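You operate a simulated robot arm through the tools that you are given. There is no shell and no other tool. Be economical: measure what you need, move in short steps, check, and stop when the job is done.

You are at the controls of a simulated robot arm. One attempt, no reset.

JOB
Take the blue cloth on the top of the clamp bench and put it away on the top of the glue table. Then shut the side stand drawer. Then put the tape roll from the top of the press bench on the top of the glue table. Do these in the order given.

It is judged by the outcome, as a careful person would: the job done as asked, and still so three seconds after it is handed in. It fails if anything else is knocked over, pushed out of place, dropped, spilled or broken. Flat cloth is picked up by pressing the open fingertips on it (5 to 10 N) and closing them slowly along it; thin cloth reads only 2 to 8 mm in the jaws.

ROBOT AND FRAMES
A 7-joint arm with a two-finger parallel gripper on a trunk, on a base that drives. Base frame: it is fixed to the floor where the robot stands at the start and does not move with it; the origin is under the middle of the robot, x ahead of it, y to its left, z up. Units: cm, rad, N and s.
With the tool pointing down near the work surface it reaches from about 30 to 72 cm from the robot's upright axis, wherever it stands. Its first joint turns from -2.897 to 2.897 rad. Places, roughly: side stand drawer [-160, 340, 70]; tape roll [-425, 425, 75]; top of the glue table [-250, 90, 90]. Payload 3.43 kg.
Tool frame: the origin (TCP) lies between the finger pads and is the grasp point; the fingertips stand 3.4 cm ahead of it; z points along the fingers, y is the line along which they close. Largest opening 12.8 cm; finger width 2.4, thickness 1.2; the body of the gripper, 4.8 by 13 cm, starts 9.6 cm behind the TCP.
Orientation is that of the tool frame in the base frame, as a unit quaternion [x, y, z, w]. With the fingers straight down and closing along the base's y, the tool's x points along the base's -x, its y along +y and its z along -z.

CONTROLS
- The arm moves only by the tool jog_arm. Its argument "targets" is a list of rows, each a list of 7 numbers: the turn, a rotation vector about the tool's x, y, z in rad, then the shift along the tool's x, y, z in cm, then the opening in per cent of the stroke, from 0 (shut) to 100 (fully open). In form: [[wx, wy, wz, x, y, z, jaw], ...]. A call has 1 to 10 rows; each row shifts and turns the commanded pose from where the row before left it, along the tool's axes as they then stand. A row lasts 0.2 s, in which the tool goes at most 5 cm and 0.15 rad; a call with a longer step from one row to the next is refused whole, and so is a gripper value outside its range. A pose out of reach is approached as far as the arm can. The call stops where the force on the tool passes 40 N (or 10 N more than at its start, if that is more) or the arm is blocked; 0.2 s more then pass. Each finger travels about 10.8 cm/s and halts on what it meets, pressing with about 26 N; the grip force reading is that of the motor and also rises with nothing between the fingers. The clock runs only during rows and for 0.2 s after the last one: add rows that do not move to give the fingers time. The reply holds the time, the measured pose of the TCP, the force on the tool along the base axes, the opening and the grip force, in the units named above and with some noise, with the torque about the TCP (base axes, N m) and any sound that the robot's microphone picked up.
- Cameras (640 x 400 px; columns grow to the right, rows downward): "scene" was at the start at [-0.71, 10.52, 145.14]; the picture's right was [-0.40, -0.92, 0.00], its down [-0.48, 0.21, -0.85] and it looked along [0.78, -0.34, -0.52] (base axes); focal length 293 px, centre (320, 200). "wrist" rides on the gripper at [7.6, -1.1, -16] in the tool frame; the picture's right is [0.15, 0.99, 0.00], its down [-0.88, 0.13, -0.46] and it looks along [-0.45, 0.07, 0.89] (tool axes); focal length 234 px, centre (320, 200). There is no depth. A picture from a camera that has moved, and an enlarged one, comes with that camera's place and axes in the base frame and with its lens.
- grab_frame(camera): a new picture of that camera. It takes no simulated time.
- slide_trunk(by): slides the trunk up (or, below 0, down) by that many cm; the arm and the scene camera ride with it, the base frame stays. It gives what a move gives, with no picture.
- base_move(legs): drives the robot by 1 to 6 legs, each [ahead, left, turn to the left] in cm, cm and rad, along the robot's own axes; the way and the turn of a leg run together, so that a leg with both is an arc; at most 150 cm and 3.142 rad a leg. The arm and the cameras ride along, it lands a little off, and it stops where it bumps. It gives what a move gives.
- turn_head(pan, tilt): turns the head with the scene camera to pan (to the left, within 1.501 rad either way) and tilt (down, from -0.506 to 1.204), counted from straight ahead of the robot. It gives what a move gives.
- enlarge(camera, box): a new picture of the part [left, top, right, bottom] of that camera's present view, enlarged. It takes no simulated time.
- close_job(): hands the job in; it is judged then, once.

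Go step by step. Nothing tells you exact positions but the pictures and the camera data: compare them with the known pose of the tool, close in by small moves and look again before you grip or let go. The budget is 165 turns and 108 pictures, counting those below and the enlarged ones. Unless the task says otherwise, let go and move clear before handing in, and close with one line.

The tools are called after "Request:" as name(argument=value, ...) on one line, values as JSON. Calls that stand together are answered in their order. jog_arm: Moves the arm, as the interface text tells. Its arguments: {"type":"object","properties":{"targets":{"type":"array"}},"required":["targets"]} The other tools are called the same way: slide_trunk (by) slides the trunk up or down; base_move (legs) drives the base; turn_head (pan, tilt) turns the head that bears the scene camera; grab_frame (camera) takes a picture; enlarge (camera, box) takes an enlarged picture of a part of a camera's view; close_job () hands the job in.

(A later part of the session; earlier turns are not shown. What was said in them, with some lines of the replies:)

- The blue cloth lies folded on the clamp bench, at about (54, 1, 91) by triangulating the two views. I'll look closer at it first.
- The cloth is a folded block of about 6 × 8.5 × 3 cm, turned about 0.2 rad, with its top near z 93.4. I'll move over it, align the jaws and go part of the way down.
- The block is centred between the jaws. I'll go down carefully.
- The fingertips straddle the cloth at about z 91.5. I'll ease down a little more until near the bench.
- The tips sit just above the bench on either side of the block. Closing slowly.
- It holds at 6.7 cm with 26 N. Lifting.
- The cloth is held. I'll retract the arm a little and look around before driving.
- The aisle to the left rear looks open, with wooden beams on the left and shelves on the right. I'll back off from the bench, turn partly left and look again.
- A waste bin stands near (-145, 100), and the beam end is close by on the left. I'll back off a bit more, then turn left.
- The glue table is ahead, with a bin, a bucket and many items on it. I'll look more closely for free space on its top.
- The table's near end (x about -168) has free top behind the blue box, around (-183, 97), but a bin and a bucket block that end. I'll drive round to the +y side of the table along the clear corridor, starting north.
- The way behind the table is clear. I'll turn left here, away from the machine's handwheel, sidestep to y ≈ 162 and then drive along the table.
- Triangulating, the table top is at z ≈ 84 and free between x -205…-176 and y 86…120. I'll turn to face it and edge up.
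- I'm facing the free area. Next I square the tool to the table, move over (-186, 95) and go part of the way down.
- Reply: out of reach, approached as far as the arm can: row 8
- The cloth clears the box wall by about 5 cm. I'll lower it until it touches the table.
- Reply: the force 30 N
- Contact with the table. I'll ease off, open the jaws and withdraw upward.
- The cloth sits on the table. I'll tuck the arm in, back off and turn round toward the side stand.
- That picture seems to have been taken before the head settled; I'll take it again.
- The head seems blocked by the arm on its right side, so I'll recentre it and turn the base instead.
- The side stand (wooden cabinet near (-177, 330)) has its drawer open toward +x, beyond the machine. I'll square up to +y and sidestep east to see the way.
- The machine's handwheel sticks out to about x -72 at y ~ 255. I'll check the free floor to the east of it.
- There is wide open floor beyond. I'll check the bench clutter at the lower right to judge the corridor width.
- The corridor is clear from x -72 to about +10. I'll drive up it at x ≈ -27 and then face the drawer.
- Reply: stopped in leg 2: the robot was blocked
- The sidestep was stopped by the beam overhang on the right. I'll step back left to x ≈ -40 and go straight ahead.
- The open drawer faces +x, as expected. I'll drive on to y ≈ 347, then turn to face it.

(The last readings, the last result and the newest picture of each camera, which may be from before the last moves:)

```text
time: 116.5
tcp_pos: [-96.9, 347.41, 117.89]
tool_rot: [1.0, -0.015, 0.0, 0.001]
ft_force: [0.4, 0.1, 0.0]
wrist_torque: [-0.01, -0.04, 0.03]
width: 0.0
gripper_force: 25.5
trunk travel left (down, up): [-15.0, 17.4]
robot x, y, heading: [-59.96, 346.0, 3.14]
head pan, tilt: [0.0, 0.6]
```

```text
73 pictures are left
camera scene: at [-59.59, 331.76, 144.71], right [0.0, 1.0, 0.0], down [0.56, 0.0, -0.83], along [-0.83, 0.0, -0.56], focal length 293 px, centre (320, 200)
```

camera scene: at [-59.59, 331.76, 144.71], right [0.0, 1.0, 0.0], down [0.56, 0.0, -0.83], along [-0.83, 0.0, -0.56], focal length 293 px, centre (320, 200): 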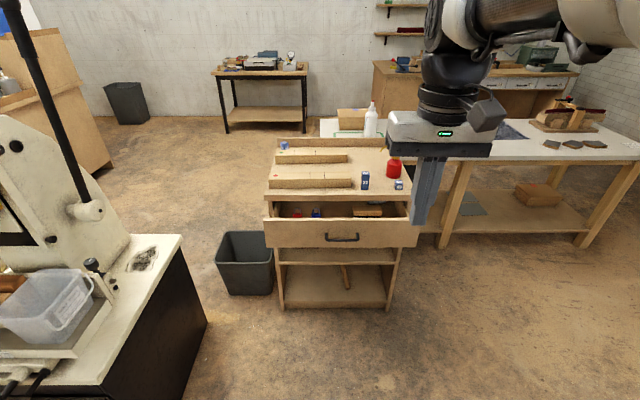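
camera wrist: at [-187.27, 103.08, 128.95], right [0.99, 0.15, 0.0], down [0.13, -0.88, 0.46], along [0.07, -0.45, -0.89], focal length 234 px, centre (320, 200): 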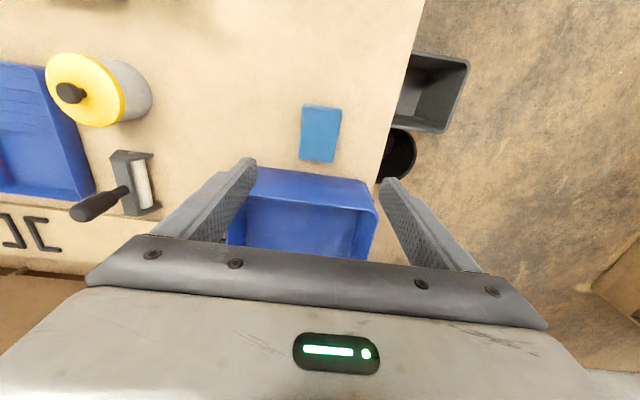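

The drawer front panel is at x ≈ -145 and spans y 310–369, and the stand front is at x ≈ -163. I'll drive closer, lower the trunk, and tilt the closed fingers forward to push beside the handle.

Request:
base_move(legs=[[35, -5, 0]])

Request:
slide_trunk(by=-12)

Request:
jog_arm(targets=[[0, -0.15, 0, 0, 0, 0, 0], [0, -0.15, 0, 0, 0, 0, 0], [0, -0.15, 0, 0, 0, 0, 0], [0, -0.15, 0, 0, 0, 0, 0], [0, -0.15, 0, 0, 0, 0, 0], [0, 0, 0, 0, 0, 0, 0]])

Request:
grab_frame(camera="scene")

Request:
grab_frame(camera="wrist")

```text
time: 118.8
tcp_pos: [-131.83, 352.87, 117.89]
tool_rot: [1.0, -0.019, 0.001, 0.0]
ft_force: [-0.3, -0.4, -0.6]
wrist_torque: [-0.04, 0.0, -0.01]
width: 0.02
gripper_force: 26.3
trunk travel left (down, up): [-15.0, 17.4]
robot x, y, heading: [-94.61, 350.6, 3.132]
head pan, tilt: [0.0, 0.6]
```

```text
time: 120.3
tcp_pos: [-131.76, 352.92, 105.79]
tool_rot: [1.0, -0.019, 0.0, 0.001]
ft_force: [0.0, 0.3, 0.7]
wrist_torque: [0.01, -0.03, 0.02]
width: 0.0
gripper_force: 26.0
trunk travel left (down, up): [-3.0, 29.4]
robot x, y, heading: [-94.72, 351.2, 3.137]
head pan, tilt: [0.0, 0.6]
```

```text
time: 121.7
tcp_pos: [-131.76, 352.7, 105.75]
tool_rot: [0.93, -0.018, -0.368, -0.007]
ft_force: [0.2, 0.9, -0.1]
wrist_torque: [0.0, 0.0, 0.0]
width: 0.0
gripper_force: 26.1
trunk travel left (down, up): [-3.0, 29.4]
robot x, y, heading: [-94.66, 350.82, 3.135]
head pan, tilt: [0.0, 0.6]
```

```text
72 pictures are left
camera scene: at [-94.59, 336.93, 132.71], right [0.01, 1.0, 0.0], down [0.56, 0.0, -0.83], along [-0.83, 0.01, -0.56], focal length 293 px, centre (320, 200)
```

scene: 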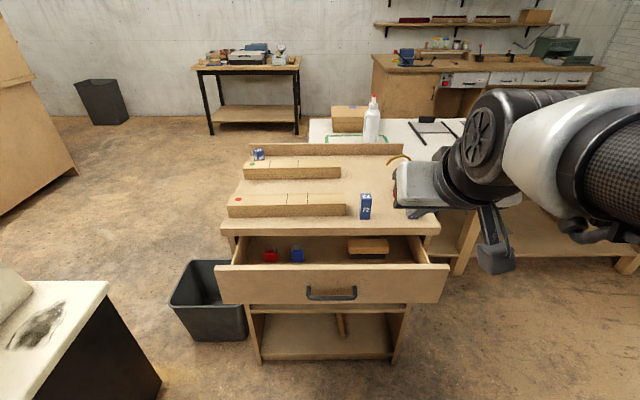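

```text
71 pictures are left
camera wrist: at [-115.29, 353.43, 112.2], right [0.07, -0.99, -0.1], down [-0.34, -0.12, 0.93], along [-0.94, -0.03, -0.34], focal length 234 px, centre (320, 200)
```

wrist: 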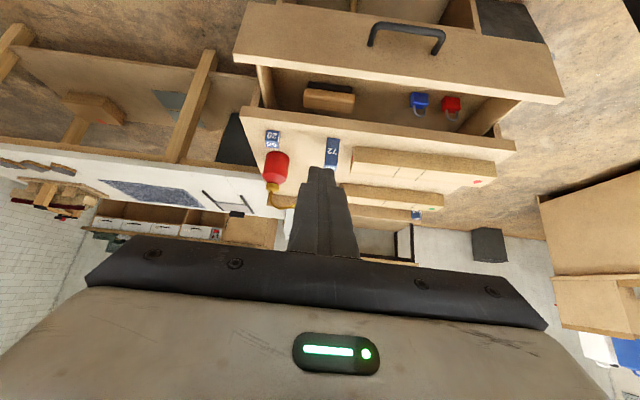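

The handle triangulates to (-143, 340, 72). I'll lower the tilted fingers straight down to panel height in front of the drawer, to the right of the handle.

Request:
jog_arm(targets=[[0, 0, 0, 2.757, 0, 2.94, 0], [0, 0, 0, 2.757, 0, 2.94, 0], [0, 0, 0, 2.757, 0, 2.94, 0], [0, 0, 0, 2.757, 0, 2.94, 0], [0, 0, 0, 2.757, 0, 2.94, 0], [0, 0, 0, 2.757, 0, 2.94, 0], [0, 0, 0, 2.757, 0, 2.94, 0], [0, 0, 0, 2.757, 0, 2.94, 0], [0, 0, 0, 0, 0, 0, 0]])

Request:
grab_frame(camera="scene")

Request:
grab_frame(camera="wrist")

```text
time: 123.7
tcp_pos: [-140.93, 353.62, 78.83]
tool_rot: [0.931, -0.018, -0.366, -0.008]
ft_force: [-0.4, -0.3, 0.4]
wrist_torque: [0.03, 0.02, -0.01]
width: 0.01
gripper_force: 25.7
out of reach, approached as far as the arm can: row 2, 3, 4, 5, 6, 7, 8
trunk travel left (down, up): [-3.0, 29.4]
robot x, y, heading: [-94.49, 350.44, 3.132]
head pan, tilt: [0.0, 0.6]
```

```text
70 pictures are left
camera scene: at [-94.59, 336.93, 132.71], right [0.01, 1.0, 0.0], down [0.56, 0.0, -0.83], along [-0.82, 0.01, -0.56], focal length 293 px, centre (320, 200)
```

scene: 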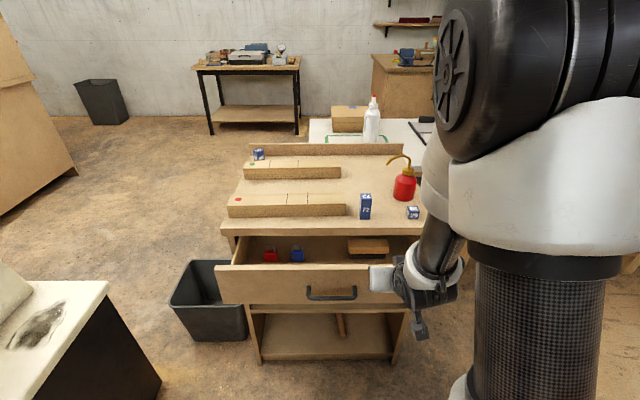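

```text
69 pictures are left
camera wrist: at [-124.46, 354.2, 85.34], right [0.07, -0.99, -0.1], down [-0.34, -0.12, 0.93], along [-0.94, -0.03, -0.35], focal length 234 px, centre (320, 200)
```

wrist: 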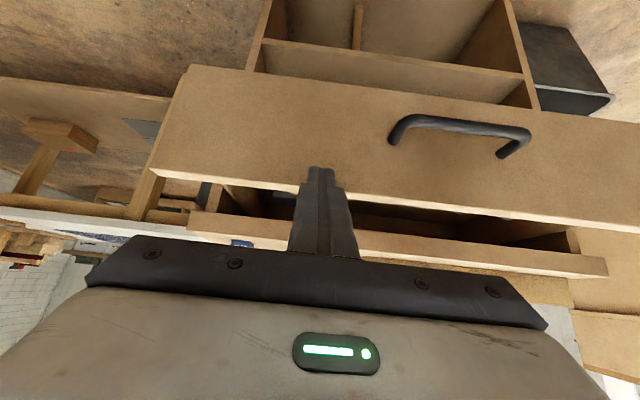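

The arm is too close to get that low. I'll back the base off about 14 cm and set the pose again.

Request:
base_move(legs=[[-14, 0, 0]])

Request:
jog_arm(targets=[[0, 0, 0, 0, 0, 0, 0]])

```text
time: 125.1
tcp_pos: [-126.69, 353.6, 78.86]
tool_rot: [0.931, -0.019, -0.365, -0.007]
ft_force: [0.5, 0.4, 0.3]
wrist_torque: [-0.02, 0.06, -0.03]
width: 0.0
gripper_force: 26.0
trunk travel left (down, up): [-3.0, 29.4]
robot x, y, heading: [-80.19, 350.84, 3.133]
head pan, tilt: [0.0, 0.6]
```

```text
time: 125.5
tcp_pos: [-126.6, 353.73, 78.88]
tool_rot: [0.931, -0.021, -0.365, -0.01]
ft_force: [0.2, -0.3, -1.5]
wrist_torque: [-0.05, 0.01, 0.0]
width: 0.0
gripper_force: 25.6
trunk travel left (down, up): [-3.0, 29.4]
robot x, y, heading: [-80.44, 350.55, 3.13]
head pan, tilt: [0.0, 0.6]
```

Request:
jog_arm(targets=[[0, 0, 0, -0.31, 0, 4.05, 0], [0, 0, 0, -0.31, 0, 4.05, 0], [0, 0, 0, 0, 0, 0, 0]])

Request:
grab_frame(camera="wrist")

```text
time: 126.3
tcp_pos: [-132.45, 353.89, 73.44]
tool_rot: [0.93, -0.019, -0.366, -0.008]
ft_force: [0.9, -0.5, 0.9]
wrist_torque: [-0.05, -0.01, 0.02]
width: 0.0
gripper_force: 25.8
trunk travel left (down, up): [-3.0, 29.4]
robot x, y, heading: [-80.46, 350.33, 3.128]
head pan, tilt: [0.0, 0.6]
```

```text
68 pictures are left
camera wrist: at [-115.97, 354.39, 79.87], right [0.07, -0.99, -0.1], down [-0.34, -0.12, 0.93], along [-0.94, -0.03, -0.35], focal length 234 px, centre (320, 200)
```

wrist: 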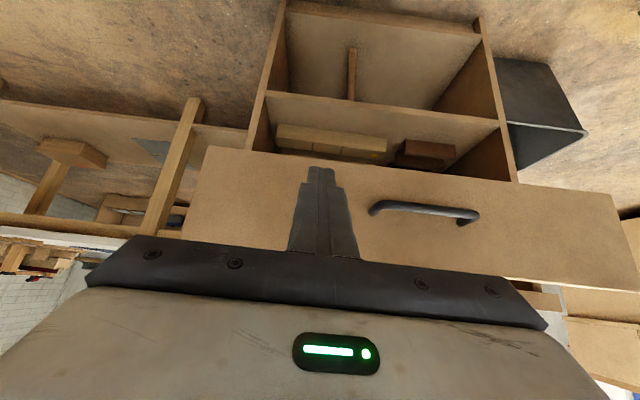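

The push line hits mid-panel, clear of the handle. I'll drive up 8 cm and then push with the arm.

Request:
base_move(legs=[[8, 0, 0]])

Request:
jog_arm(targets=[[0, 0, 0, -1.46, 0, 1.37, 0], [0, 0, 0, -1.46, 0, 1.37, 0], [0, 0, 0, -1.46, 0, 1.37, 0], [0, 0, 0, -1.46, 0, 1.37, 0], [0, 0, 0, -1.46, 0, 1.37, 0], [0, 0, 0, -1.46, 0, 1.37, 0]])

Request:
grab_frame(camera="scene")

```text
time: 127.3
tcp_pos: [-140.43, 354.04, 73.55]
tool_rot: [0.931, -0.021, -0.365, -0.008]
ft_force: [-0.7, -0.2, 0.7]
wrist_torque: [0.0, -0.01, 0.02]
width: 0.02
gripper_force: 25.7
trunk travel left (down, up): [-3.0, 29.4]
robot x, y, heading: [-88.63, 350.55, 3.126]
head pan, tilt: [0.0, 0.6]
```

```text
time: 128.7
tcp_pos: [-152.44, 354.47, 73.46]
tool_rot: [0.93, -0.02, -0.366, -0.008]
ft_force: [-0.4, 0.7, 0.8]
wrist_torque: [-0.04, 0.03, 0.03]
width: 0.0
gripper_force: 26.2
trunk travel left (down, up): [-3.0, 29.4]
robot x, y, heading: [-87.9, 350.8, 3.133]
head pan, tilt: [0.0, 0.6]
```

```text
67 pictures are left
camera scene: at [-88.19, 336.89, 132.71], right [0.01, 1.0, 0.0], down [0.56, -0.01, -0.83], along [-0.83, 0.01, -0.56], focal length 293 px, centre (320, 200)
```

scene: 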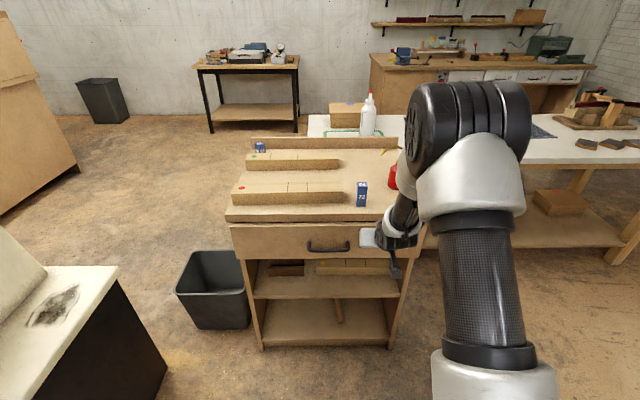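

The drawer is moving in freely and is nearly shut. I'll keep pushing in smaller steps until it stops.

Request:
jog_arm(targets=[[0, 0, 0, -0.73, 0, 0.684, 0], [0, 0, 0, -0.73, 0, 0.684, 0], [0, 0, 0, -0.73, 0, 0.684, 0], [0, 0, 0, -0.73, 0, 0.684, 0], [0, 0, 0, -0.73, 0, 0.684, 0], [0, 0, 0, -0.73, 0, 0.684, 0]])

Request:
enlarge(camera="scene", box=[210, 180, 434, 320])

```text
time: 129.6
tcp_pos: [-154.5, 354.57, 72.94]
tool_rot: [0.934, -0.019, -0.357, -0.009]
ft_force: [10.1, -0.1, 4.1]
wrist_torque: [-0.02, -0.02, 0.03]
width: 0.01
gripper_force: 25.8
trunk travel left (down, up): [-3.0, 29.4]
robot x, y, heading: [-88.01, 351.08, 3.131]
head pan, tilt: [0.0, 0.6]
stopped in row 4: the force on the tool passed its limit at 64 N (the readings are from after the stop); the commanded pose is now the measured one
```

```text
2.86 times, centred on (322, 250) of scene
camera zoom: at [-88.03, 336.88, 132.71], right [0.01, 1.0, 0.0], down [0.56, -0.01, -0.83], along [-0.83, 0.01, -0.56], focal length 838 px, centre (314, 57)
```

zoom: 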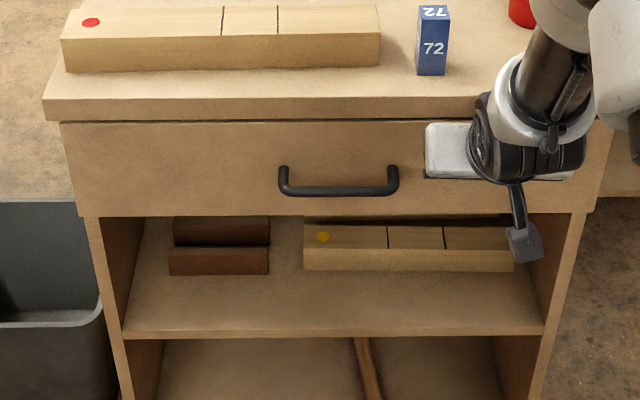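

The drawer hit its stop (64 N) and looks flush. I'll back off and check.

Request:
jog_arm(targets=[[0, 0, 0, 2.19, 0, -2.05, 0], [0, 0, 0, 2.19, 0, -2.05, 0], [0, 0, 0, 2.19, 0, -2.05, 0], [0, 0, 0, 2.19, 0, -2.05, 0], [0, 0, 0, 0, 0, 0, 0]])

Request:
base_move(legs=[[-25, 0, 0]])

Request:
grab_frame(camera="scene")

Request:
enlarge(camera="scene", box=[230, 120, 454, 260])

```text
time: 130.8
tcp_pos: [-142.67, 354.05, 73.27]
tool_rot: [0.933, -0.021, -0.359, -0.008]
ft_force: [0.0, 0.0, 0.5]
wrist_torque: [0.02, -0.03, 0.01]
width: 0.0
gripper_force: 26.2
trunk travel left (down, up): [-3.0, 29.4]
robot x, y, heading: [-88.09, 350.79, 3.127]
head pan, tilt: [0.0, 0.6]
```

```text
time: 132.6
tcp_pos: [-117.56, 353.84, 73.09]
tool_rot: [0.934, -0.021, -0.358, -0.009]
ft_force: [0.5, 0.0, -0.4]
wrist_torque: [0.02, -0.01, 0.0]
width: 0.0
gripper_force: 25.8
trunk travel left (down, up): [-3.0, 29.4]
robot x, y, heading: [-63.0, 350.13, 3.13]
head pan, tilt: [0.0, 0.6]
```

```text
65 pictures are left
camera scene: at [-63.02, 336.55, 132.71], right [0.01, 1.0, 0.0], down [0.56, -0.01, -0.83], along [-0.82, 0.01, -0.56], focal length 293 px, centre (320, 200)
```

scene: 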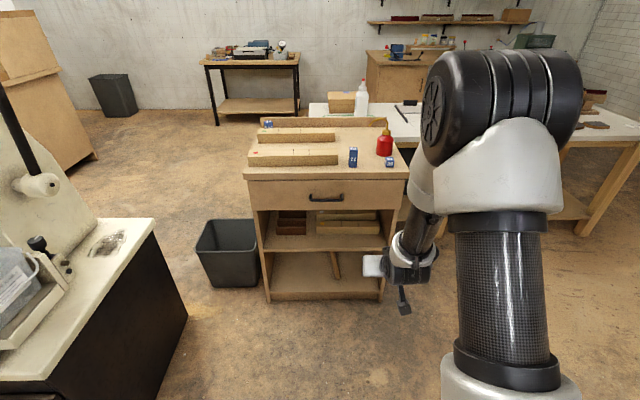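

```text
2.86 times, centred on (342, 190) of scene
camera zoom: at [-63.02, 336.55, 132.71], right [0.01, 1.0, 0.0], down [0.56, -0.01, -0.83], along [-0.82, 0.01, -0.56], focal length 838 px, centre (257, 229)
```

zoom: 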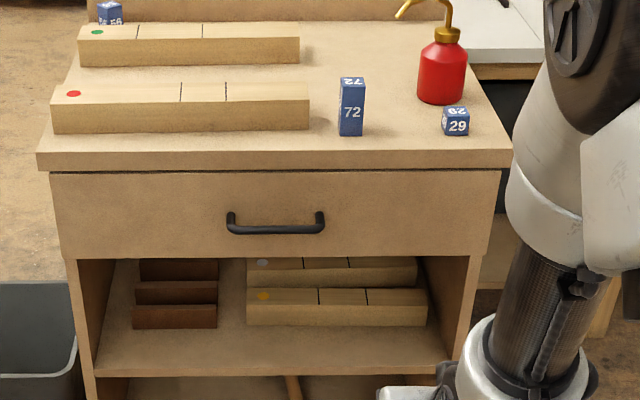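

The drawer is shut flush and everything on the stand is still standing. Next I restore the arm and trunk for travel and head for the tape roll by the north side.

Request:
slide_trunk(by=12)

Request:
jog_arm(targets=[[0, 0.15, 0, 0, 0, -2, 0], [0, 0.15, 0, 0, 0, -2, 0], [0, 0.15, 0, 0, 0, -2, 0], [0, 0.15, 0, 0, 0, -2, 0], [0, 0.134, 0, 0, 0, -2, 0], [0, 0, 0, 2.5, 0, -4, 0], [0, 0, 0, 2.5, 0, -4, 0], [0, 0, 0, 2.5, 0, -4, 0], [0, 0, 0, 2.5, 0, -4, 0], [0, 0, 0, 0, 0, 0, 0]])

Request:
base_move(legs=[[0, 0, -1.15]])

Request:
turn_head(pan=0.2, tilt=0.4)

Request:
grab_frame(camera="scene")

```text
time: 134.1
tcp_pos: [-117.65, 353.71, 85.2]
tool_rot: [0.933, -0.021, -0.358, -0.009]
ft_force: [0.0, 0.5, -0.6]
wrist_torque: [0.0, -0.01, 0.03]
width: 0.01
gripper_force: 26.2
trunk travel left (down, up): [-15.0, 17.4]
robot x, y, heading: [-63.25, 350.29, 3.127]
head pan, tilt: [0.0, 0.6]
```

```text
time: 136.3
tcp_pos: [-103.39, 352.95, 110.3]
tool_rot: [1.0, -0.023, 0.0, -0.001]
ft_force: [-0.6, 1.0, 0.2]
wrist_torque: [-0.01, 0.01, -0.02]
width: 0.0
gripper_force: 25.6
trunk travel left (down, up): [-15.0, 17.4]
robot x, y, heading: [-63.02, 350.28, 3.126]
head pan, tilt: [0.0, 0.6]
```

```text
time: 139.6
tcp_pos: [-77.68, 388.3, 110.26]
tool_rot: [0.83, -0.558, 0.0, 0.0]
ft_force: [0.3, -0.2, -0.7]
wrist_torque: [0.04, 0.03, -0.03]
width: 0.01
gripper_force: 25.5
trunk travel left (down, up): [-15.0, 17.4]
robot x, y, heading: [-62.58, 350.74, 1.989]
head pan, tilt: [0.0, 0.6]
```

```text
time: 140.4
tcp_pos: [-77.69, 388.38, 110.14]
tool_rot: [0.829, -0.559, 0.0, 0.0]
ft_force: [-0.2, 0.1, 0.1]
wrist_torque: [-0.03, -0.02, 0.01]
width: 0.0
gripper_force: 25.8
trunk travel left (down, up): [-15.0, 17.4]
robot x, y, heading: [-63.01, 350.55, 1.992]
head pan, tilt: [0.201, 0.4]
```

```text
63 pictures are left
camera scene: at [-77.49, 344.2, 146.53], right [0.82, 0.58, 0.0], down [0.23, -0.32, -0.92], along [-0.53, 0.75, -0.39], focal length 293 px, centre (320, 200)
```

scene: 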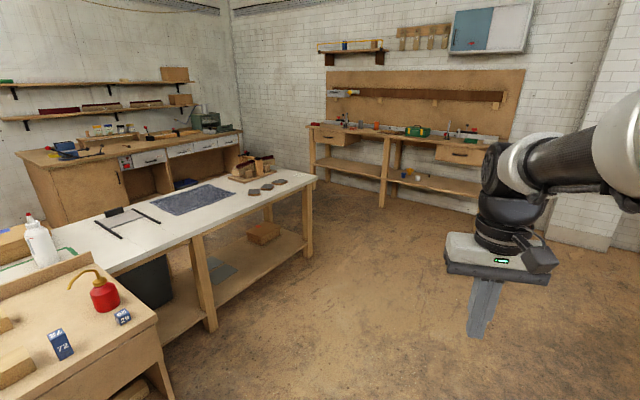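

The north passage (y 515–650) looks open. I'll drive up, across and to the west side.

Request:
base_move(legs=[[0, 0, -0.42], [120, 0, 0], [108, 0, 0], [0, 0, 1.571], [110, 0, 0]])

Request:
turn_head(pan=0.3, tilt=0.45)

Request:
grab_frame(camera="scene")

```text
time: 162.2
tcp_pos: [-212.47, 580.0, 110.18]
tool_rot: [1.0, -0.008, 0.0, -0.001]
ft_force: [0.4, -0.3, 0.2]
wrist_torque: [0.01, 0.02, -0.01]
width: 0.0
gripper_force: 26.0
trunk travel left (down, up): [-15.0, 17.4]
robot x, y, heading: [-171.94, 578.9, -3.13]
head pan, tilt: [0.201, 0.4]
```

```text
time: 162.8
tcp_pos: [-212.38, 579.97, 110.23]
tool_rot: [1.0, -0.008, 0.0, -0.001]
ft_force: [0.0, -0.2, 1.1]
wrist_torque: [-0.01, 0.03, 0.02]
width: 0.0
gripper_force: 26.2
trunk travel left (down, up): [-15.0, 17.4]
robot x, y, heading: [-171.83, 578.43, -3.121]
head pan, tilt: [0.3, 0.45]
```

```text
62 pictures are left
camera scene: at [-171.37, 562.12, 146.07], right [-0.31, 0.95, 0.0], down [0.41, 0.14, -0.9], along [-0.86, -0.28, -0.44], focal length 293 px, centre (320, 200)
```

scene: 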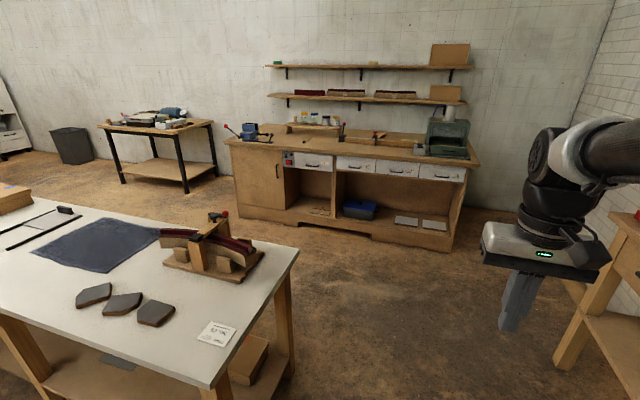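

The press bench front is at x ≈ -400, from y 402 to 603. I'll look for the tape roll at its left end.

Request:
enlarge(camera="scene", box=[216, 100, 376, 200])

```text
4.00 times, centred on (296, 150) of scene
camera zoom: at [-171.37, 562.12, 146.07], right [-0.31, 0.95, 0.0], down [0.41, 0.14, -0.9], along [-0.86, -0.28, -0.44], focal length 1173 px, centre (416, 400)
```

zoom: 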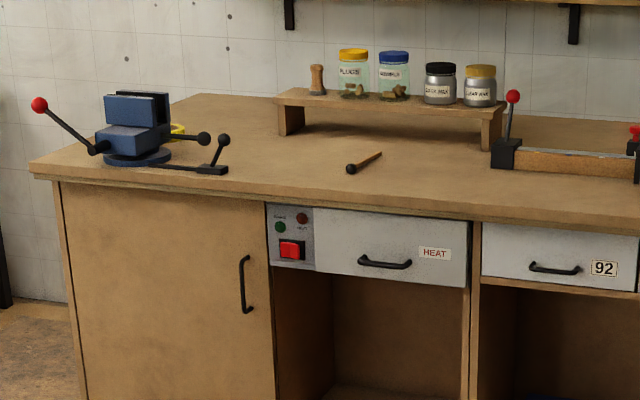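

Something yellow shows behind the blue vise, and that should be the tape roll. I'll drive closer down the west corridor.

Request:
base_move(legs=[[78, 0, 0], [78, 0, 0], [0, 80, 0], [0, 80, 0]])

Request:
turn_head(pan=0.15, tilt=0.6)

Request:
grab_frame(camera="scene")

```text
time: 186.0
tcp_pos: [-363.64, 419.28, 110.24]
tool_rot: [1.0, -0.007, 0.0, -0.001]
ft_force: [-0.1, 1.6, -0.5]
wrist_torque: [0.02, -0.01, 0.02]
width: 0.02
gripper_force: 26.1
trunk travel left (down, up): [-15.0, 17.4]
robot x, y, heading: [-322.79, 418.44, -3.122]
head pan, tilt: [0.3, 0.45]
```

```text
time: 186.7
tcp_pos: [-363.75, 419.14, 110.2]
tool_rot: [1.0, -0.007, 0.0, -0.001]
ft_force: [-0.6, -0.8, 1.1]
wrist_torque: [-0.01, -0.01, 0.02]
width: 0.01
gripper_force: 26.0
trunk travel left (down, up): [-15.0, 17.4]
robot x, y, heading: [-323.6, 417.99, -3.127]
head pan, tilt: [0.15, 0.6]
```

```text
60 pictures are left
camera scene: at [-322.59, 402.78, 144.71], right [-0.17, 0.99, 0.0], down [0.56, 0.09, -0.83], along [-0.81, -0.14, -0.56], focal length 293 px, centre (320, 200)
```

scene: 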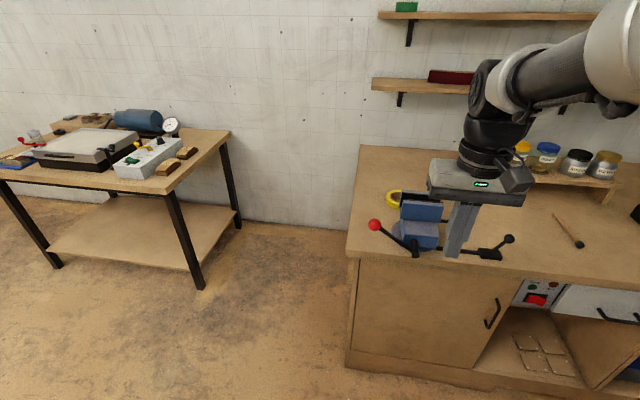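

The tape roll lies behind the vise at about (-426, 417). The gap south of the bench is about 93 cm wide, so I'll go in there facing +y for a clear approach.

Request:
base_move(legs=[[0, 0, -1.585], [-61, 0, 0], [0, 85, 0]])

Request:
turn_head(pan=0.0, tilt=0.8)

Request:
grab_frame(camera="scene")

Request:
grab_frame(camera="wrist")

```text
time: 202.4
tcp_pos: [-408.45, 396.11, 110.13]
tool_rot: [-0.703, 0.711, -0.001, 0.0]
ft_force: [0.0, 0.6, 0.1]
wrist_torque: [0.01, -0.02, 0.01]
width: 0.0
gripper_force: 26.1
trunk travel left (down, up): [-15.0, 17.4]
robot x, y, heading: [-409.58, 355.75, 1.592]
head pan, tilt: [0.15, 0.6]
```

```text
time: 203.2
tcp_pos: [-408.32, 396.15, 110.05]
tool_rot: [-0.703, 0.711, -0.001, 0.001]
ft_force: [0.1, 0.3, 0.2]
wrist_torque: [-0.01, 0.01, -0.01]
width: 0.01
gripper_force: 25.7
trunk travel left (down, up): [-15.0, 17.4]
robot x, y, heading: [-409.19, 355.71, 1.59]
head pan, tilt: [0.0, 0.799]
```

```text
59 pictures are left
camera scene: at [-423.45, 354.64, 143.03], right [1.0, 0.02, 0.0], down [0.02, -0.72, -0.7], along [-0.01, 0.7, -0.72], focal length 293 px, centre (320, 200)
```

scene: 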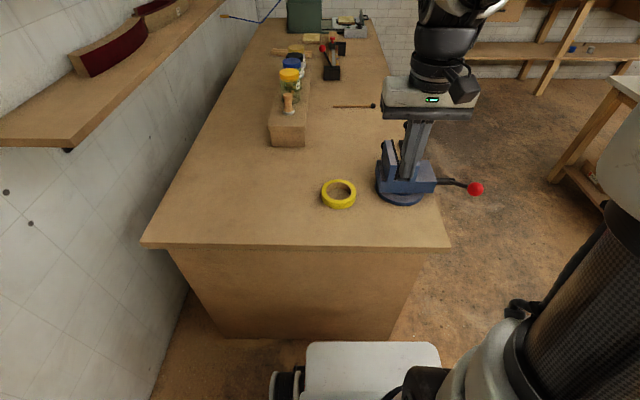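

```text
58 pictures are left
camera wrist: at [-407.38, 388.8, 126.04], right [-0.99, -0.14, 0.0], down [-0.12, 0.88, 0.46], along [-0.06, 0.45, -0.89], focal length 234 px, centre (320, 200)
```

wrist: 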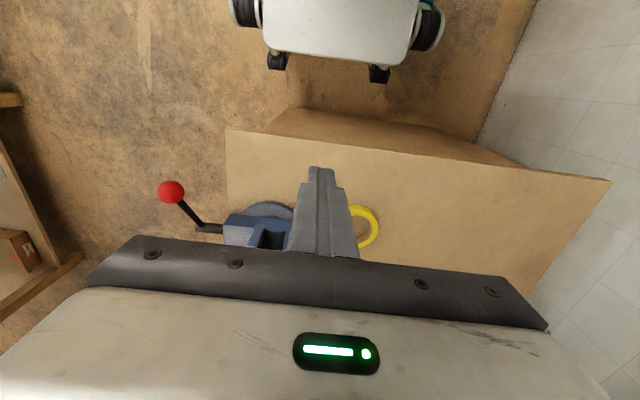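

The tape roll is clear of the vise at about (-418, 421.5), with an outer diameter of ~11.5 cm. I'll pinch its left rim. First I shift the base, open the jaws to half and come over the rim.

Request:
base_move(legs=[[4, 10, -0.02]])

Request:
jog_arm(targets=[[0, 0, 0, -4, 0, 0, 20], [0, 0, 0, -4, 0, 0, 40], [0, 0, 0, -4, 0, 2, 50], [0, 0, 0, -4, 0, 3, 50], [0, 0, 0, 0, 0, 4, 50], [0, 0, 0, 0, 0, 0, 50]])

Request:
grab_frame(camera="scene")

Request:
grab_frame(camera="wrist")

```text
time: 204.8
tcp_pos: [-417.56, 400.14, 110.19]
tool_rot: [-0.696, 0.718, 0.0, 0.001]
ft_force: [0.1, 1.1, -0.6]
wrist_torque: [0.01, 0.0, 0.02]
width: 0.01
gripper_force: 26.7
trunk travel left (down, up): [-15.0, 17.4]
robot x, y, heading: [-419.33, 360.02, 1.569]
head pan, tilt: [0.0, 0.799]
```

```text
time: 206.2
tcp_pos: [-417.13, 416.1, 101.11]
tool_rot: [-0.696, 0.718, 0.0, 0.001]
ft_force: [0.0, 0.0, -0.9]
wrist_torque: [0.04, 0.0, 0.01]
width: 6.38
gripper_force: 0.0
trunk travel left (down, up): [-15.0, 17.4]
robot x, y, heading: [-419.67, 359.65, 1.571]
head pan, tilt: [0.0, 0.799]
```

```text
57 pictures are left
camera scene: at [-433.38, 358.83, 143.02], right [1.0, 0.0, 0.0], down [0.0, -0.72, -0.7], along [0.0, 0.7, -0.72], focal length 293 px, centre (320, 200)
```

scene: 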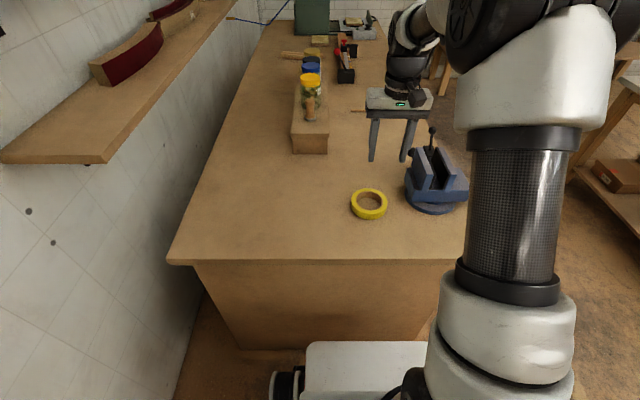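

```text
56 pictures are left
camera wrist: at [-416.23, 408.53, 116.93], right [-0.99, -0.11, 0.0], down [-0.1, 0.88, 0.46], along [-0.05, 0.45, -0.89], focal length 234 px, centre (320, 200)
```

wrist: 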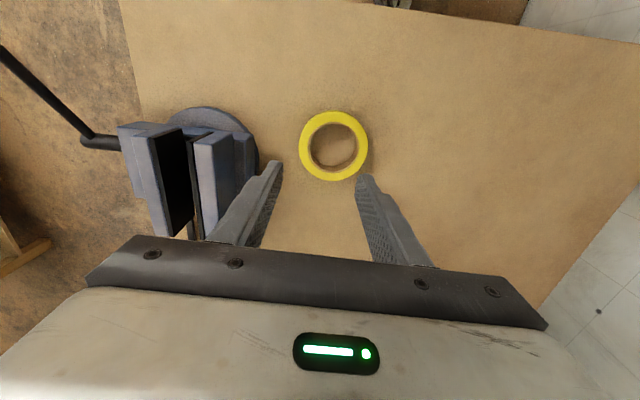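

The tape triangulates to (-419.3, 417.1), top near z 81–82, outer diameter 10.7, rim about 1.6 cm. I'll move over the left rim and down to a checking height.

Request:
jog_arm(targets=[[0, 0, 0, -0.4, 3.4, 0, 50], [0, 0, 0, -0.4, 3.33, 0, 50], [0, 0, 0, 0, 0, 4, 50], [0, 0, 0, 0, 0, 4, 50], [0, 0, 0, 0, 0, 2, 50], [0, 0, 0, 0, 0, 0, 50]])

Request:
grab_frame(camera="wrist")

Request:
enlarge(camera="scene", box=[300, 110, 460, 230])

```text
time: 207.6
tcp_pos: [-423.46, 417.27, 91.18]
tool_rot: [-0.696, 0.718, -0.002, 0.001]
ft_force: [0.1, -0.3, 0.2]
wrist_torque: [0.0, -0.01, -0.03]
width: 6.4
gripper_force: 0.1
trunk travel left (down, up): [-15.0, 17.4]
robot x, y, heading: [-419.78, 359.46, 1.571]
head pan, tilt: [0.0, 0.799]
```

```text
55 pictures are left
camera wrist: at [-422.66, 409.74, 107.01], right [-0.99, -0.11, 0.0], down [-0.1, 0.88, 0.46], along [-0.05, 0.45, -0.89], focal length 234 px, centre (320, 200)
```

wrist: 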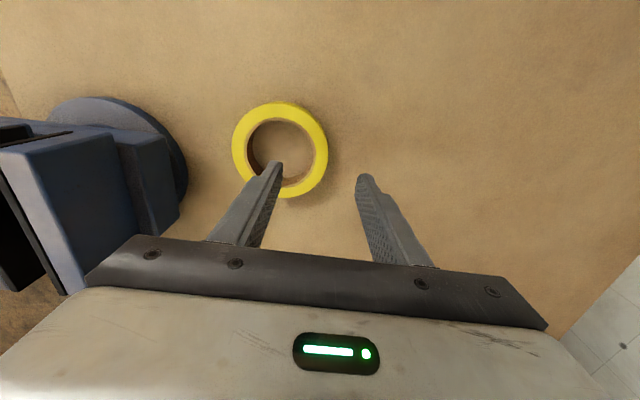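

```text
3.33 times, centred on (380, 170) of scene
camera zoom: at [-433.38, 358.83, 143.02], right [1.0, 0.0, 0.0], down [0.0, -0.72, -0.7], along [0.0, 0.7, -0.72], focal length 978 px, centre (120, 300)
```

zoom: 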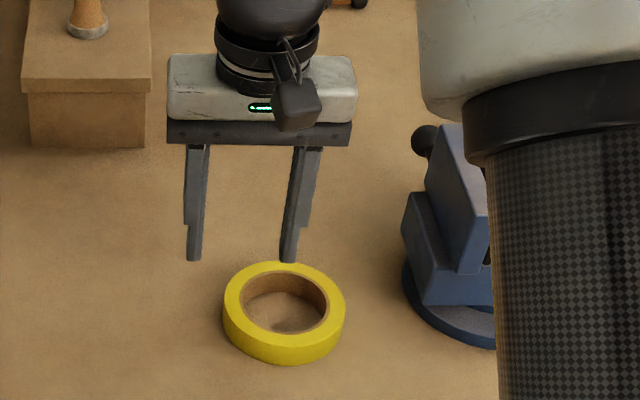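

The rim lies midway between the fingers. I'll go down slowly with one finger inside the hole and one outside.

Request:
jog_arm(targets=[[0, 0, 0, 0, 0, 3, 50], [0, 0, 0, 0, 0, 2, 50], [0, 0, 0, 0, 0, 1, 50], [0, 0, 0, 0, 0, 1, 50], [0, 0, 0, 0, 0, 0.5, 50], [0, 0, 0, 0, 0, 0.5, 50], [0, 0, 0, 0, 0, 0, 50]])

Request:
grab_frame(camera="wrist")

Request:
enlarge(camera="scene", box=[320, 140, 440, 230])

```text
time: 209.2
tcp_pos: [-423.68, 417.01, 83.39]
tool_rot: [-0.696, 0.718, 0.0, 0.002]
ft_force: [0.9, -2.3, 16.6]
wrist_torque: [-0.22, 0.64, 0.1]
width: 6.41
gripper_force: 0.1
trunk travel left (down, up): [-15.0, 17.4]
robot x, y, heading: [-419.7, 359.67, 1.573]
head pan, tilt: [0.0, 0.799]
```

```text
53 pictures are left
camera wrist: at [-422.68, 409.55, 99.24], right [-0.99, -0.11, 0.0], down [-0.1, 0.88, 0.46], along [-0.05, 0.46, -0.89], focal length 234 px, centre (320, 200)
```

wrist: 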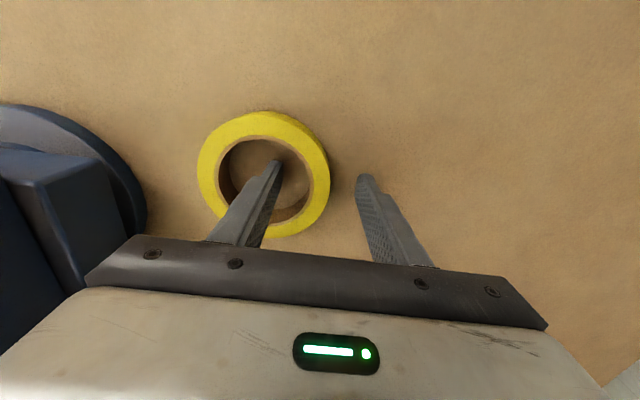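

```text
4.44 times, centred on (380, 185) of scene
camera zoom: at [-433.37, 358.68, 143.05], right [1.0, 0.0, 0.0], down [0.0, -0.72, -0.7], along [0.0, 0.7, -0.72], focal length 1303 px, centre (53, 267)
```

zoom: 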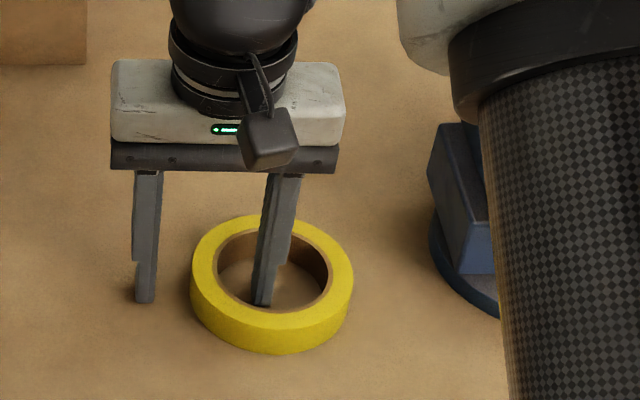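

The fingertips touch the bench at z ≈ 80. I'll raise 0.4 cm and close on the rim.

Request:
jog_arm(targets=[[0, 0, 0, 0, 0, -0.4, 50], [0, 0, 0, 0, 0, 0, 38], [0, 0, 0, 0, 0, 0, 28], [0, 0, 0, 0, 0, 0, 20], [0, 0, 0, 0, 0, 0, 12], [0, 0, 0, 0, 0, 0, 5], [0, 0, 0, 0, 0, 0, 0], [0, 0, 0, 0, 0, 0, 0]])

Request:
grab_frame(camera="wrist")

```text
time: 211.0
tcp_pos: [-423.57, 417.02, 83.54]
tool_rot: [-0.696, 0.718, -0.001, 0.0]
ft_force: [-0.5, -0.4, -0.4]
wrist_torque: [0.01, 0.04, -0.04]
width: 2.0
gripper_force: 26.3
trunk travel left (down, up): [-15.0, 17.4]
robot x, y, heading: [-419.48, 359.64, 1.57]
head pan, tilt: [0.0, 0.799]
```

```text
51 pictures are left
camera wrist: at [-422.73, 409.63, 99.45], right [-0.99, -0.11, 0.0], down [-0.1, 0.88, 0.46], along [-0.05, 0.45, -0.89], focal length 234 px, centre (320, 200)
```

wrist: 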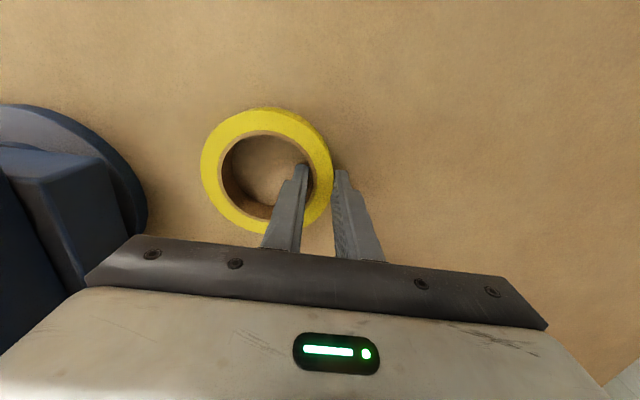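

The rim is held at 2.0 cm with 26 N. I'll lift straight up, then retract.

Request:
jog_arm(targets=[[0, 0, 0, 0, 0, -1, 0], [0, 0, 0, 0, 0, -2, 0], [0, 0, 0, 0, 0, -4, 0], [0, 0, 0, 0, 0, -5, 0], [0, 0, 0, 0, 0, -5, 0], [0, 0, 0, 0, 0, -5, 0], [0, 0, 0, 0, 0, -5, 0], [0, 0, 0, 3, 0, -4, 0], [0, 0, 0, 4, 0, -2, 0], [0, 0, 0, 4, 0, 0, 0]])

Request:
grab_frame(camera="wrist")

```text
time: 213.2
tcp_pos: [-424.15, 405.97, 116.63]
tool_rot: [-0.696, 0.718, 0.0, 0.001]
ft_force: [-0.4, -0.3, 0.1]
wrist_torque: [-0.03, 0.05, 0.0]
width: 1.99
gripper_force: 26.0
trunk travel left (down, up): [-15.0, 17.4]
robot x, y, heading: [-419.69, 360.05, 1.568]
head pan, tilt: [0.0, 0.799]
```

```text
50 pictures are left
camera wrist: at [-423.27, 398.42, 132.38], right [-0.99, -0.11, 0.0], down [-0.1, 0.88, 0.46], along [-0.05, 0.45, -0.89], focal length 234 px, centre (320, 200)
```

wrist: 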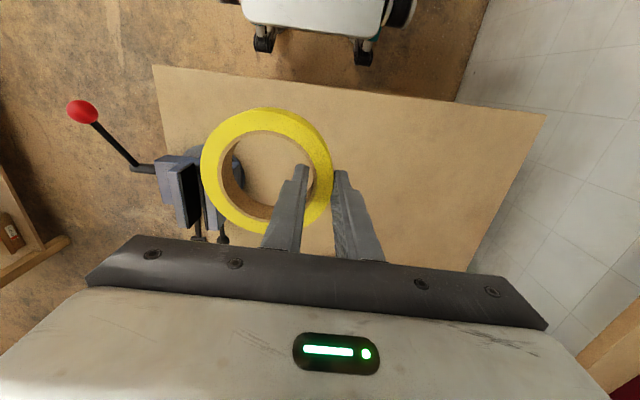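

The tape is secured. I'll leave the gap, turn around and drive back toward the glue table.

Request:
jog_arm(targets=[[0, 0, 0, 4, 0, 0, 0], [0, 0, 0, 2, 0, 0, 0], [0, 0, 0, 0, 0, 0, 0]])

Request:
base_move(legs=[[0, -88, 0], [0, 0, -1.571], [0, 0, -1.571], [85, 0, 0], [85, 0, 0], [0, 0, 1.571]])

Request:
turn_head(pan=0.1, tilt=0.5)

Request:
grab_frame(camera="scene")

```text
time: 214.0
tcp_pos: [-424.27, 400.08, 116.62]
tool_rot: [-0.696, 0.718, 0.0, 0.0]
ft_force: [0.2, -0.7, -0.9]
wrist_torque: [0.03, 0.03, -0.03]
width: 2.01
gripper_force: 26.4
trunk travel left (down, up): [-15.0, 17.4]
robot x, y, heading: [-419.73, 359.66, 1.57]
head pan, tilt: [0.0, 0.799]
```

```text
time: 242.7
tcp_pos: [-289.12, 197.02, 116.57]
tool_rot: [0.002, 1.0, -0.001, -0.001]
ft_force: [0.3, 0.5, -1.0]
wrist_torque: [0.03, 0.02, 0.0]
width: 2.0
gripper_force: 25.9
trunk travel left (down, up): [-15.0, 17.4]
robot x, y, heading: [-329.19, 190.91, 0.026]
head pan, tilt: [0.0, 0.799]
```

```text
time: 243.5
tcp_pos: [-289.2, 196.93, 116.56]
tool_rot: [0.002, 1.0, -0.001, 0.0]
ft_force: [0.1, 0.0, -1.0]
wrist_torque: [0.03, -0.03, 0.04]
width: 2.0
gripper_force: 25.9
trunk travel left (down, up): [-15.0, 17.4]
robot x, y, heading: [-329.25, 191.39, 0.023]
head pan, tilt: [0.099, 0.499]
```

```text
49 pictures are left
camera scene: at [-329.69, 206.03, 145.61], right [0.12, -0.99, 0.0], down [-0.48, -0.06, -0.88], along [0.87, 0.11, -0.48], focal length 293 px, centre (320, 200)
```

scene: 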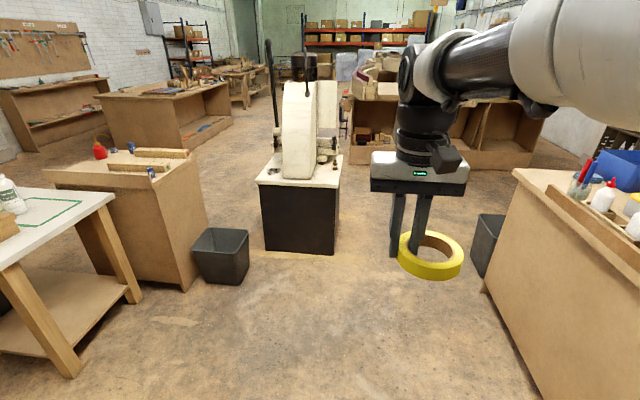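

The path is clear. I'll drive alongside the table and turn to face it.

Request:
base_move(legs=[[73, -14, 0], [72, -14, -0.02], [0, 0, -1.571]])

Request:
turn_head(pan=0.0, tilt=0.9)

Request:
grab_frame(camera="scene")

```text
time: 255.1
tcp_pos: [-178.09, 125.53, 116.57]
tool_rot: [0.716, 0.698, -0.001, 0.0]
ft_force: [-0.2, -0.2, -1.3]
wrist_torque: [0.03, -0.06, 0.01]
width: 1.95
gripper_force: 25.9
trunk travel left (down, up): [-15.0, 17.4]
robot x, y, heading: [-183.21, 165.88, -1.564]
head pan, tilt: [0.099, 0.499]
```

```text
time: 255.9
tcp_pos: [-178.03, 125.6, 116.62]
tool_rot: [0.716, 0.698, 0.0, -0.001]
ft_force: [0.2, 0.6, -0.6]
wrist_torque: [0.02, -0.05, 0.0]
width: 1.95
gripper_force: 26.2
trunk travel left (down, up): [-15.0, 17.4]
robot x, y, heading: [-183.46, 165.7, -1.565]
head pan, tilt: [0.0, 0.901]
```

```text
48 pictures are left
camera scene: at [-169.22, 167.51, 142.24], right [-1.0, -0.01, 0.0], down [-0.01, 0.78, -0.62], along [0.0, -0.62, -0.78], focal length 293 px, centre (320, 200)
```

scene: 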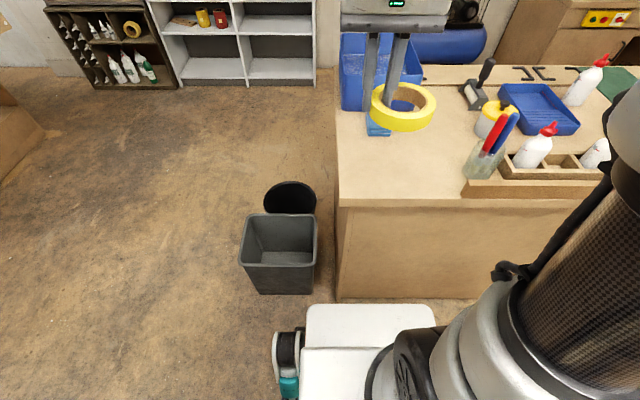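

The cloth and table are as I left them. I'll carry the tape over the free area so its centre is at about (-188, 110.5), and go part of the way down.

Request:
jog_arm(targets=[[0, 0, 0, -3.8, -1.28, 0, 0], [0, 0, 0, -3.8, -1.28, 0, 0], [0, 0, 0, -3.8, -1.28, 0, 0], [0, 0, 0, -3.8, -1.28, 0, 0], [0, 0, 0, 0, 0, 5, 0], [0, 0, 0, 0, 0, 5, 0], [0, 0, 0, 0, 0, 5, 0], [0, 0, 0, 0, 0, 5, 0], [0, 0, 0, 0, 0, 2, 0], [0, 0, 0, 0, 0, 0, 0]])

Request:
grab_frame(camera="scene")

Request:
grab_frame(camera="wrist")

```text
time: 258.1
tcp_pos: [-183.95, 110.26, 94.21]
tool_rot: [0.715, 0.699, 0.0, -0.001]
ft_force: [0.1, 0.0, -1.0]
wrist_torque: [-0.02, -0.03, 0.0]
width: 1.96
gripper_force: 26.1
trunk travel left (down, up): [-15.0, 17.4]
robot x, y, heading: [-183.34, 166.19, -1.563]
head pan, tilt: [0.0, 0.901]
```

```text
47 pictures are left
camera scene: at [-169.22, 167.51, 142.23], right [-1.0, -0.01, 0.0], down [-0.01, 0.78, -0.62], along [0.0, -0.62, -0.78], focal length 293 px, centre (320, 200)
```

scene: 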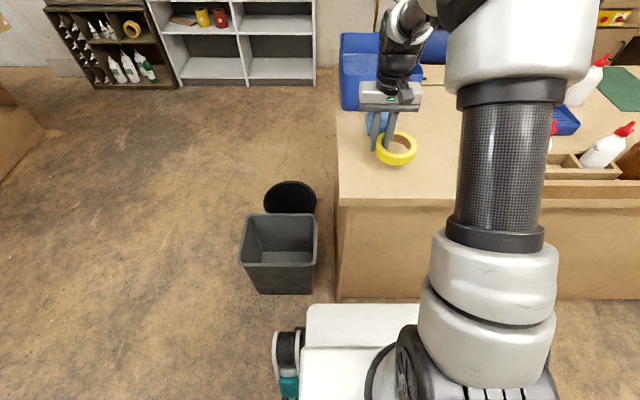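

```text
46 pictures are left
camera wrist: at [-184.73, 118.07, 110.14], right [0.99, 0.12, 0.0], down [0.11, -0.88, 0.46], along [0.05, -0.45, -0.89], focal length 234 px, centre (320, 200)
```

wrist: 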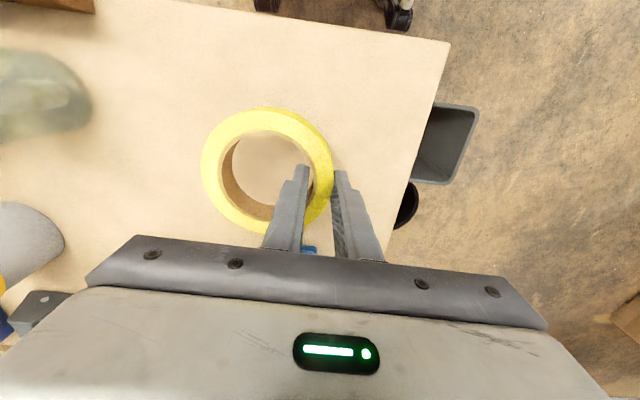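

The tape is clear of the cloth, the jar and the table edges. I'll lower it slowly to contact.

Request:
jog_arm(targets=[[0, 0, 0, 0, 0, 2, 0], [0, 0, 0, 0, 0, 1.5, 0], [0, 0, 0, 0, 0, 0.5, 0], [0, 0, 0, 0, 0, 0.4, 0], [0, 0, 0, 0, 0, 0.3, 0], [0, 0, 0, 0, 0, 0, 0]])

```text
time: 259.5
tcp_pos: [-183.61, 110.33, 89.69]
tool_rot: [0.716, 0.698, -0.001, -0.001]
ft_force: [0.8, -0.5, 0.2]
wrist_torque: [0.0, -0.04, 0.04]
width: 1.96
gripper_force: 25.7
trunk travel left (down, up): [-15.0, 17.4]
robot x, y, heading: [-183.36, 165.83, -1.564]
head pan, tilt: [0.0, 0.901]
```

Request:
jog_arm(targets=[[0, 0, 0, 0, 0, 0.3, 0], [0, 0, 0, 0, 0, 0.3, 0], [0, 0, 0, 0, 0, 0, 0]])

Request:
enlarge(camera="scene", box=[330, 80, 458, 180])

```text
time: 260.3
tcp_pos: [-183.67, 110.35, 89.46]
tool_rot: [0.716, 0.698, -0.003, 0.0]
ft_force: [-1.4, 4.1, 21.8]
wrist_torque: [-0.06, -0.03, 0.12]
width: 1.96
gripper_force: 25.7
trunk travel left (down, up): [-15.0, 17.4]
robot x, y, heading: [-183.39, 165.98, -1.561]
head pan, tilt: [0.0, 0.901]
```

```text
4.00 times, centred on (394, 130) of scene
camera zoom: at [-169.23, 167.7, 142.26], right [-1.0, -0.01, 0.0], down [-0.01, 0.78, -0.62], along [0.0, -0.62, -0.78], focal length 1173 px, centre (24, 480)
```

zoom: 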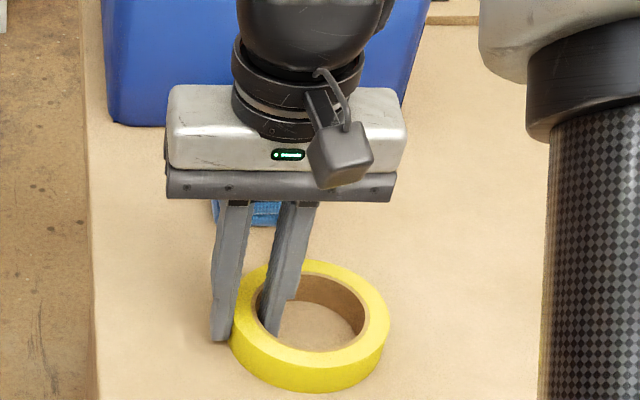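

It rests on the table. I'll ease off, open moderately within the ring, and rise.

Request:
jog_arm(targets=[[0, 0, 0, 0, 0, -0.3, 0], [0, 0, 0, 0, 0, 0, 20], [0, 0, 0, 0, 0, 0, 35], [0, 0, 0, 0, 0, 0, 40], [0, 0, 0, 0, 0, -2, 40], [0, 0, 0, 0, 0, -4, 40], [0, 0, 0, 0, 0, -5, 40], [0, 0, 0, 0, 0, -5, 40], [0, 0, 0, 0, 0, -5, 40], [0, 0, 0, 3, 0, -3, 40]])

Request:
jog_arm(targets=[[0, 0, 0, 4, 0, -1, 40], [0, 0, 0, 4, 0, 0, 40], [0, 0, 0, 4, 0, 0, 40], [0, 0, 0, 0, 0, 0, 40]])

Request:
base_move(legs=[[-12, 0, 0]])

Request:
grab_frame(camera="scene")

Request:
enlarge(camera="scene", box=[310, 30, 534, 170])

```text
time: 262.5
tcp_pos: [-183.5, 113.35, 113.74]
tool_rot: [0.715, 0.699, 0.0, -0.001]
ft_force: [0.1, -0.6, 0.9]
wrist_torque: [0.02, 0.0, 0.02]
width: 5.12
gripper_force: 0.0
trunk travel left (down, up): [-15.0, 17.4]
robot x, y, heading: [-183.36, 166.14, -1.566]
head pan, tilt: [0.0, 0.901]
```

```text
time: 263.5
tcp_pos: [-183.28, 125.57, 114.86]
tool_rot: [0.716, 0.698, 0.0, 0.0]
ft_force: [-0.6, -0.3, 0.4]
wrist_torque: [0.02, -0.01, -0.01]
width: 5.14
gripper_force: 0.1
trunk travel left (down, up): [-15.0, 17.4]
robot x, y, heading: [-183.14, 165.92, -1.56]
head pan, tilt: [0.0, 0.901]
```

```text
time: 264.8
tcp_pos: [-183.23, 137.47, 114.85]
tool_rot: [0.716, 0.698, -0.001, -0.001]
ft_force: [-1.0, -1.0, -0.9]
wrist_torque: [0.0, -0.01, 0.0]
width: 5.15
gripper_force: 0.1
trunk travel left (down, up): [-15.0, 17.4]
robot x, y, heading: [-183.39, 177.91, -1.565]
head pan, tilt: [0.0, 0.901]
```

```text
44 pictures are left
camera scene: at [-169.31, 179.47, 142.23], right [-1.0, -0.01, 0.0], down [-0.01, 0.78, -0.62], along [0.0, -0.62, -0.78], focal length 293 px, centre (320, 200)
```

scene: 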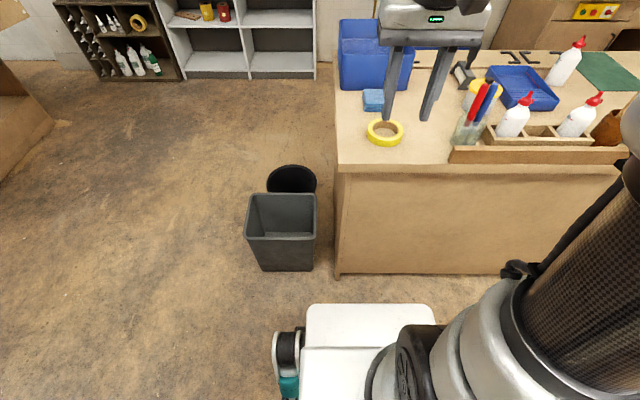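

```text
2.86 times, centred on (422, 100) of scene
camera zoom: at [-169.31, 179.47, 142.23], right [-1.0, -0.01, 0.0], down [-0.01, 0.78, -0.62], along [0.0, -0.62, -0.78], focal length 838 px, centre (29, 486)
```

zoom: 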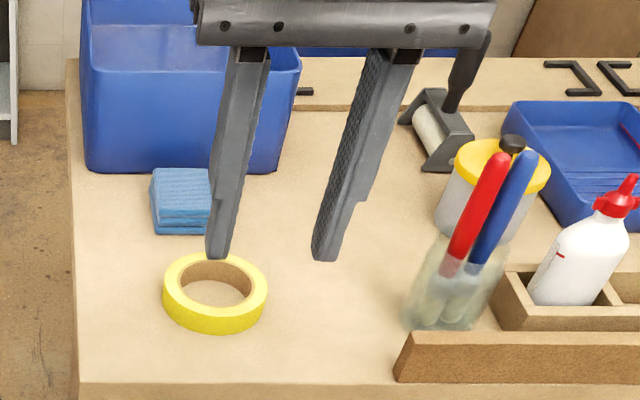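

The cloth and the tape roll lie flat on the glue table with everything else in place, and the drawer is shut. The gripper is clear, so I'm handing in.

Request:
close_job()

```text
The job is handed in.
```

The blue cloth and the tape roll are on the glue table and the side stand drawer is shut, done in that order. While driving to the drawer, the base bumped once and was stopped, probably by the overhanging beams; I saw nothing out of place afterwards but didn't go back to check that spot.
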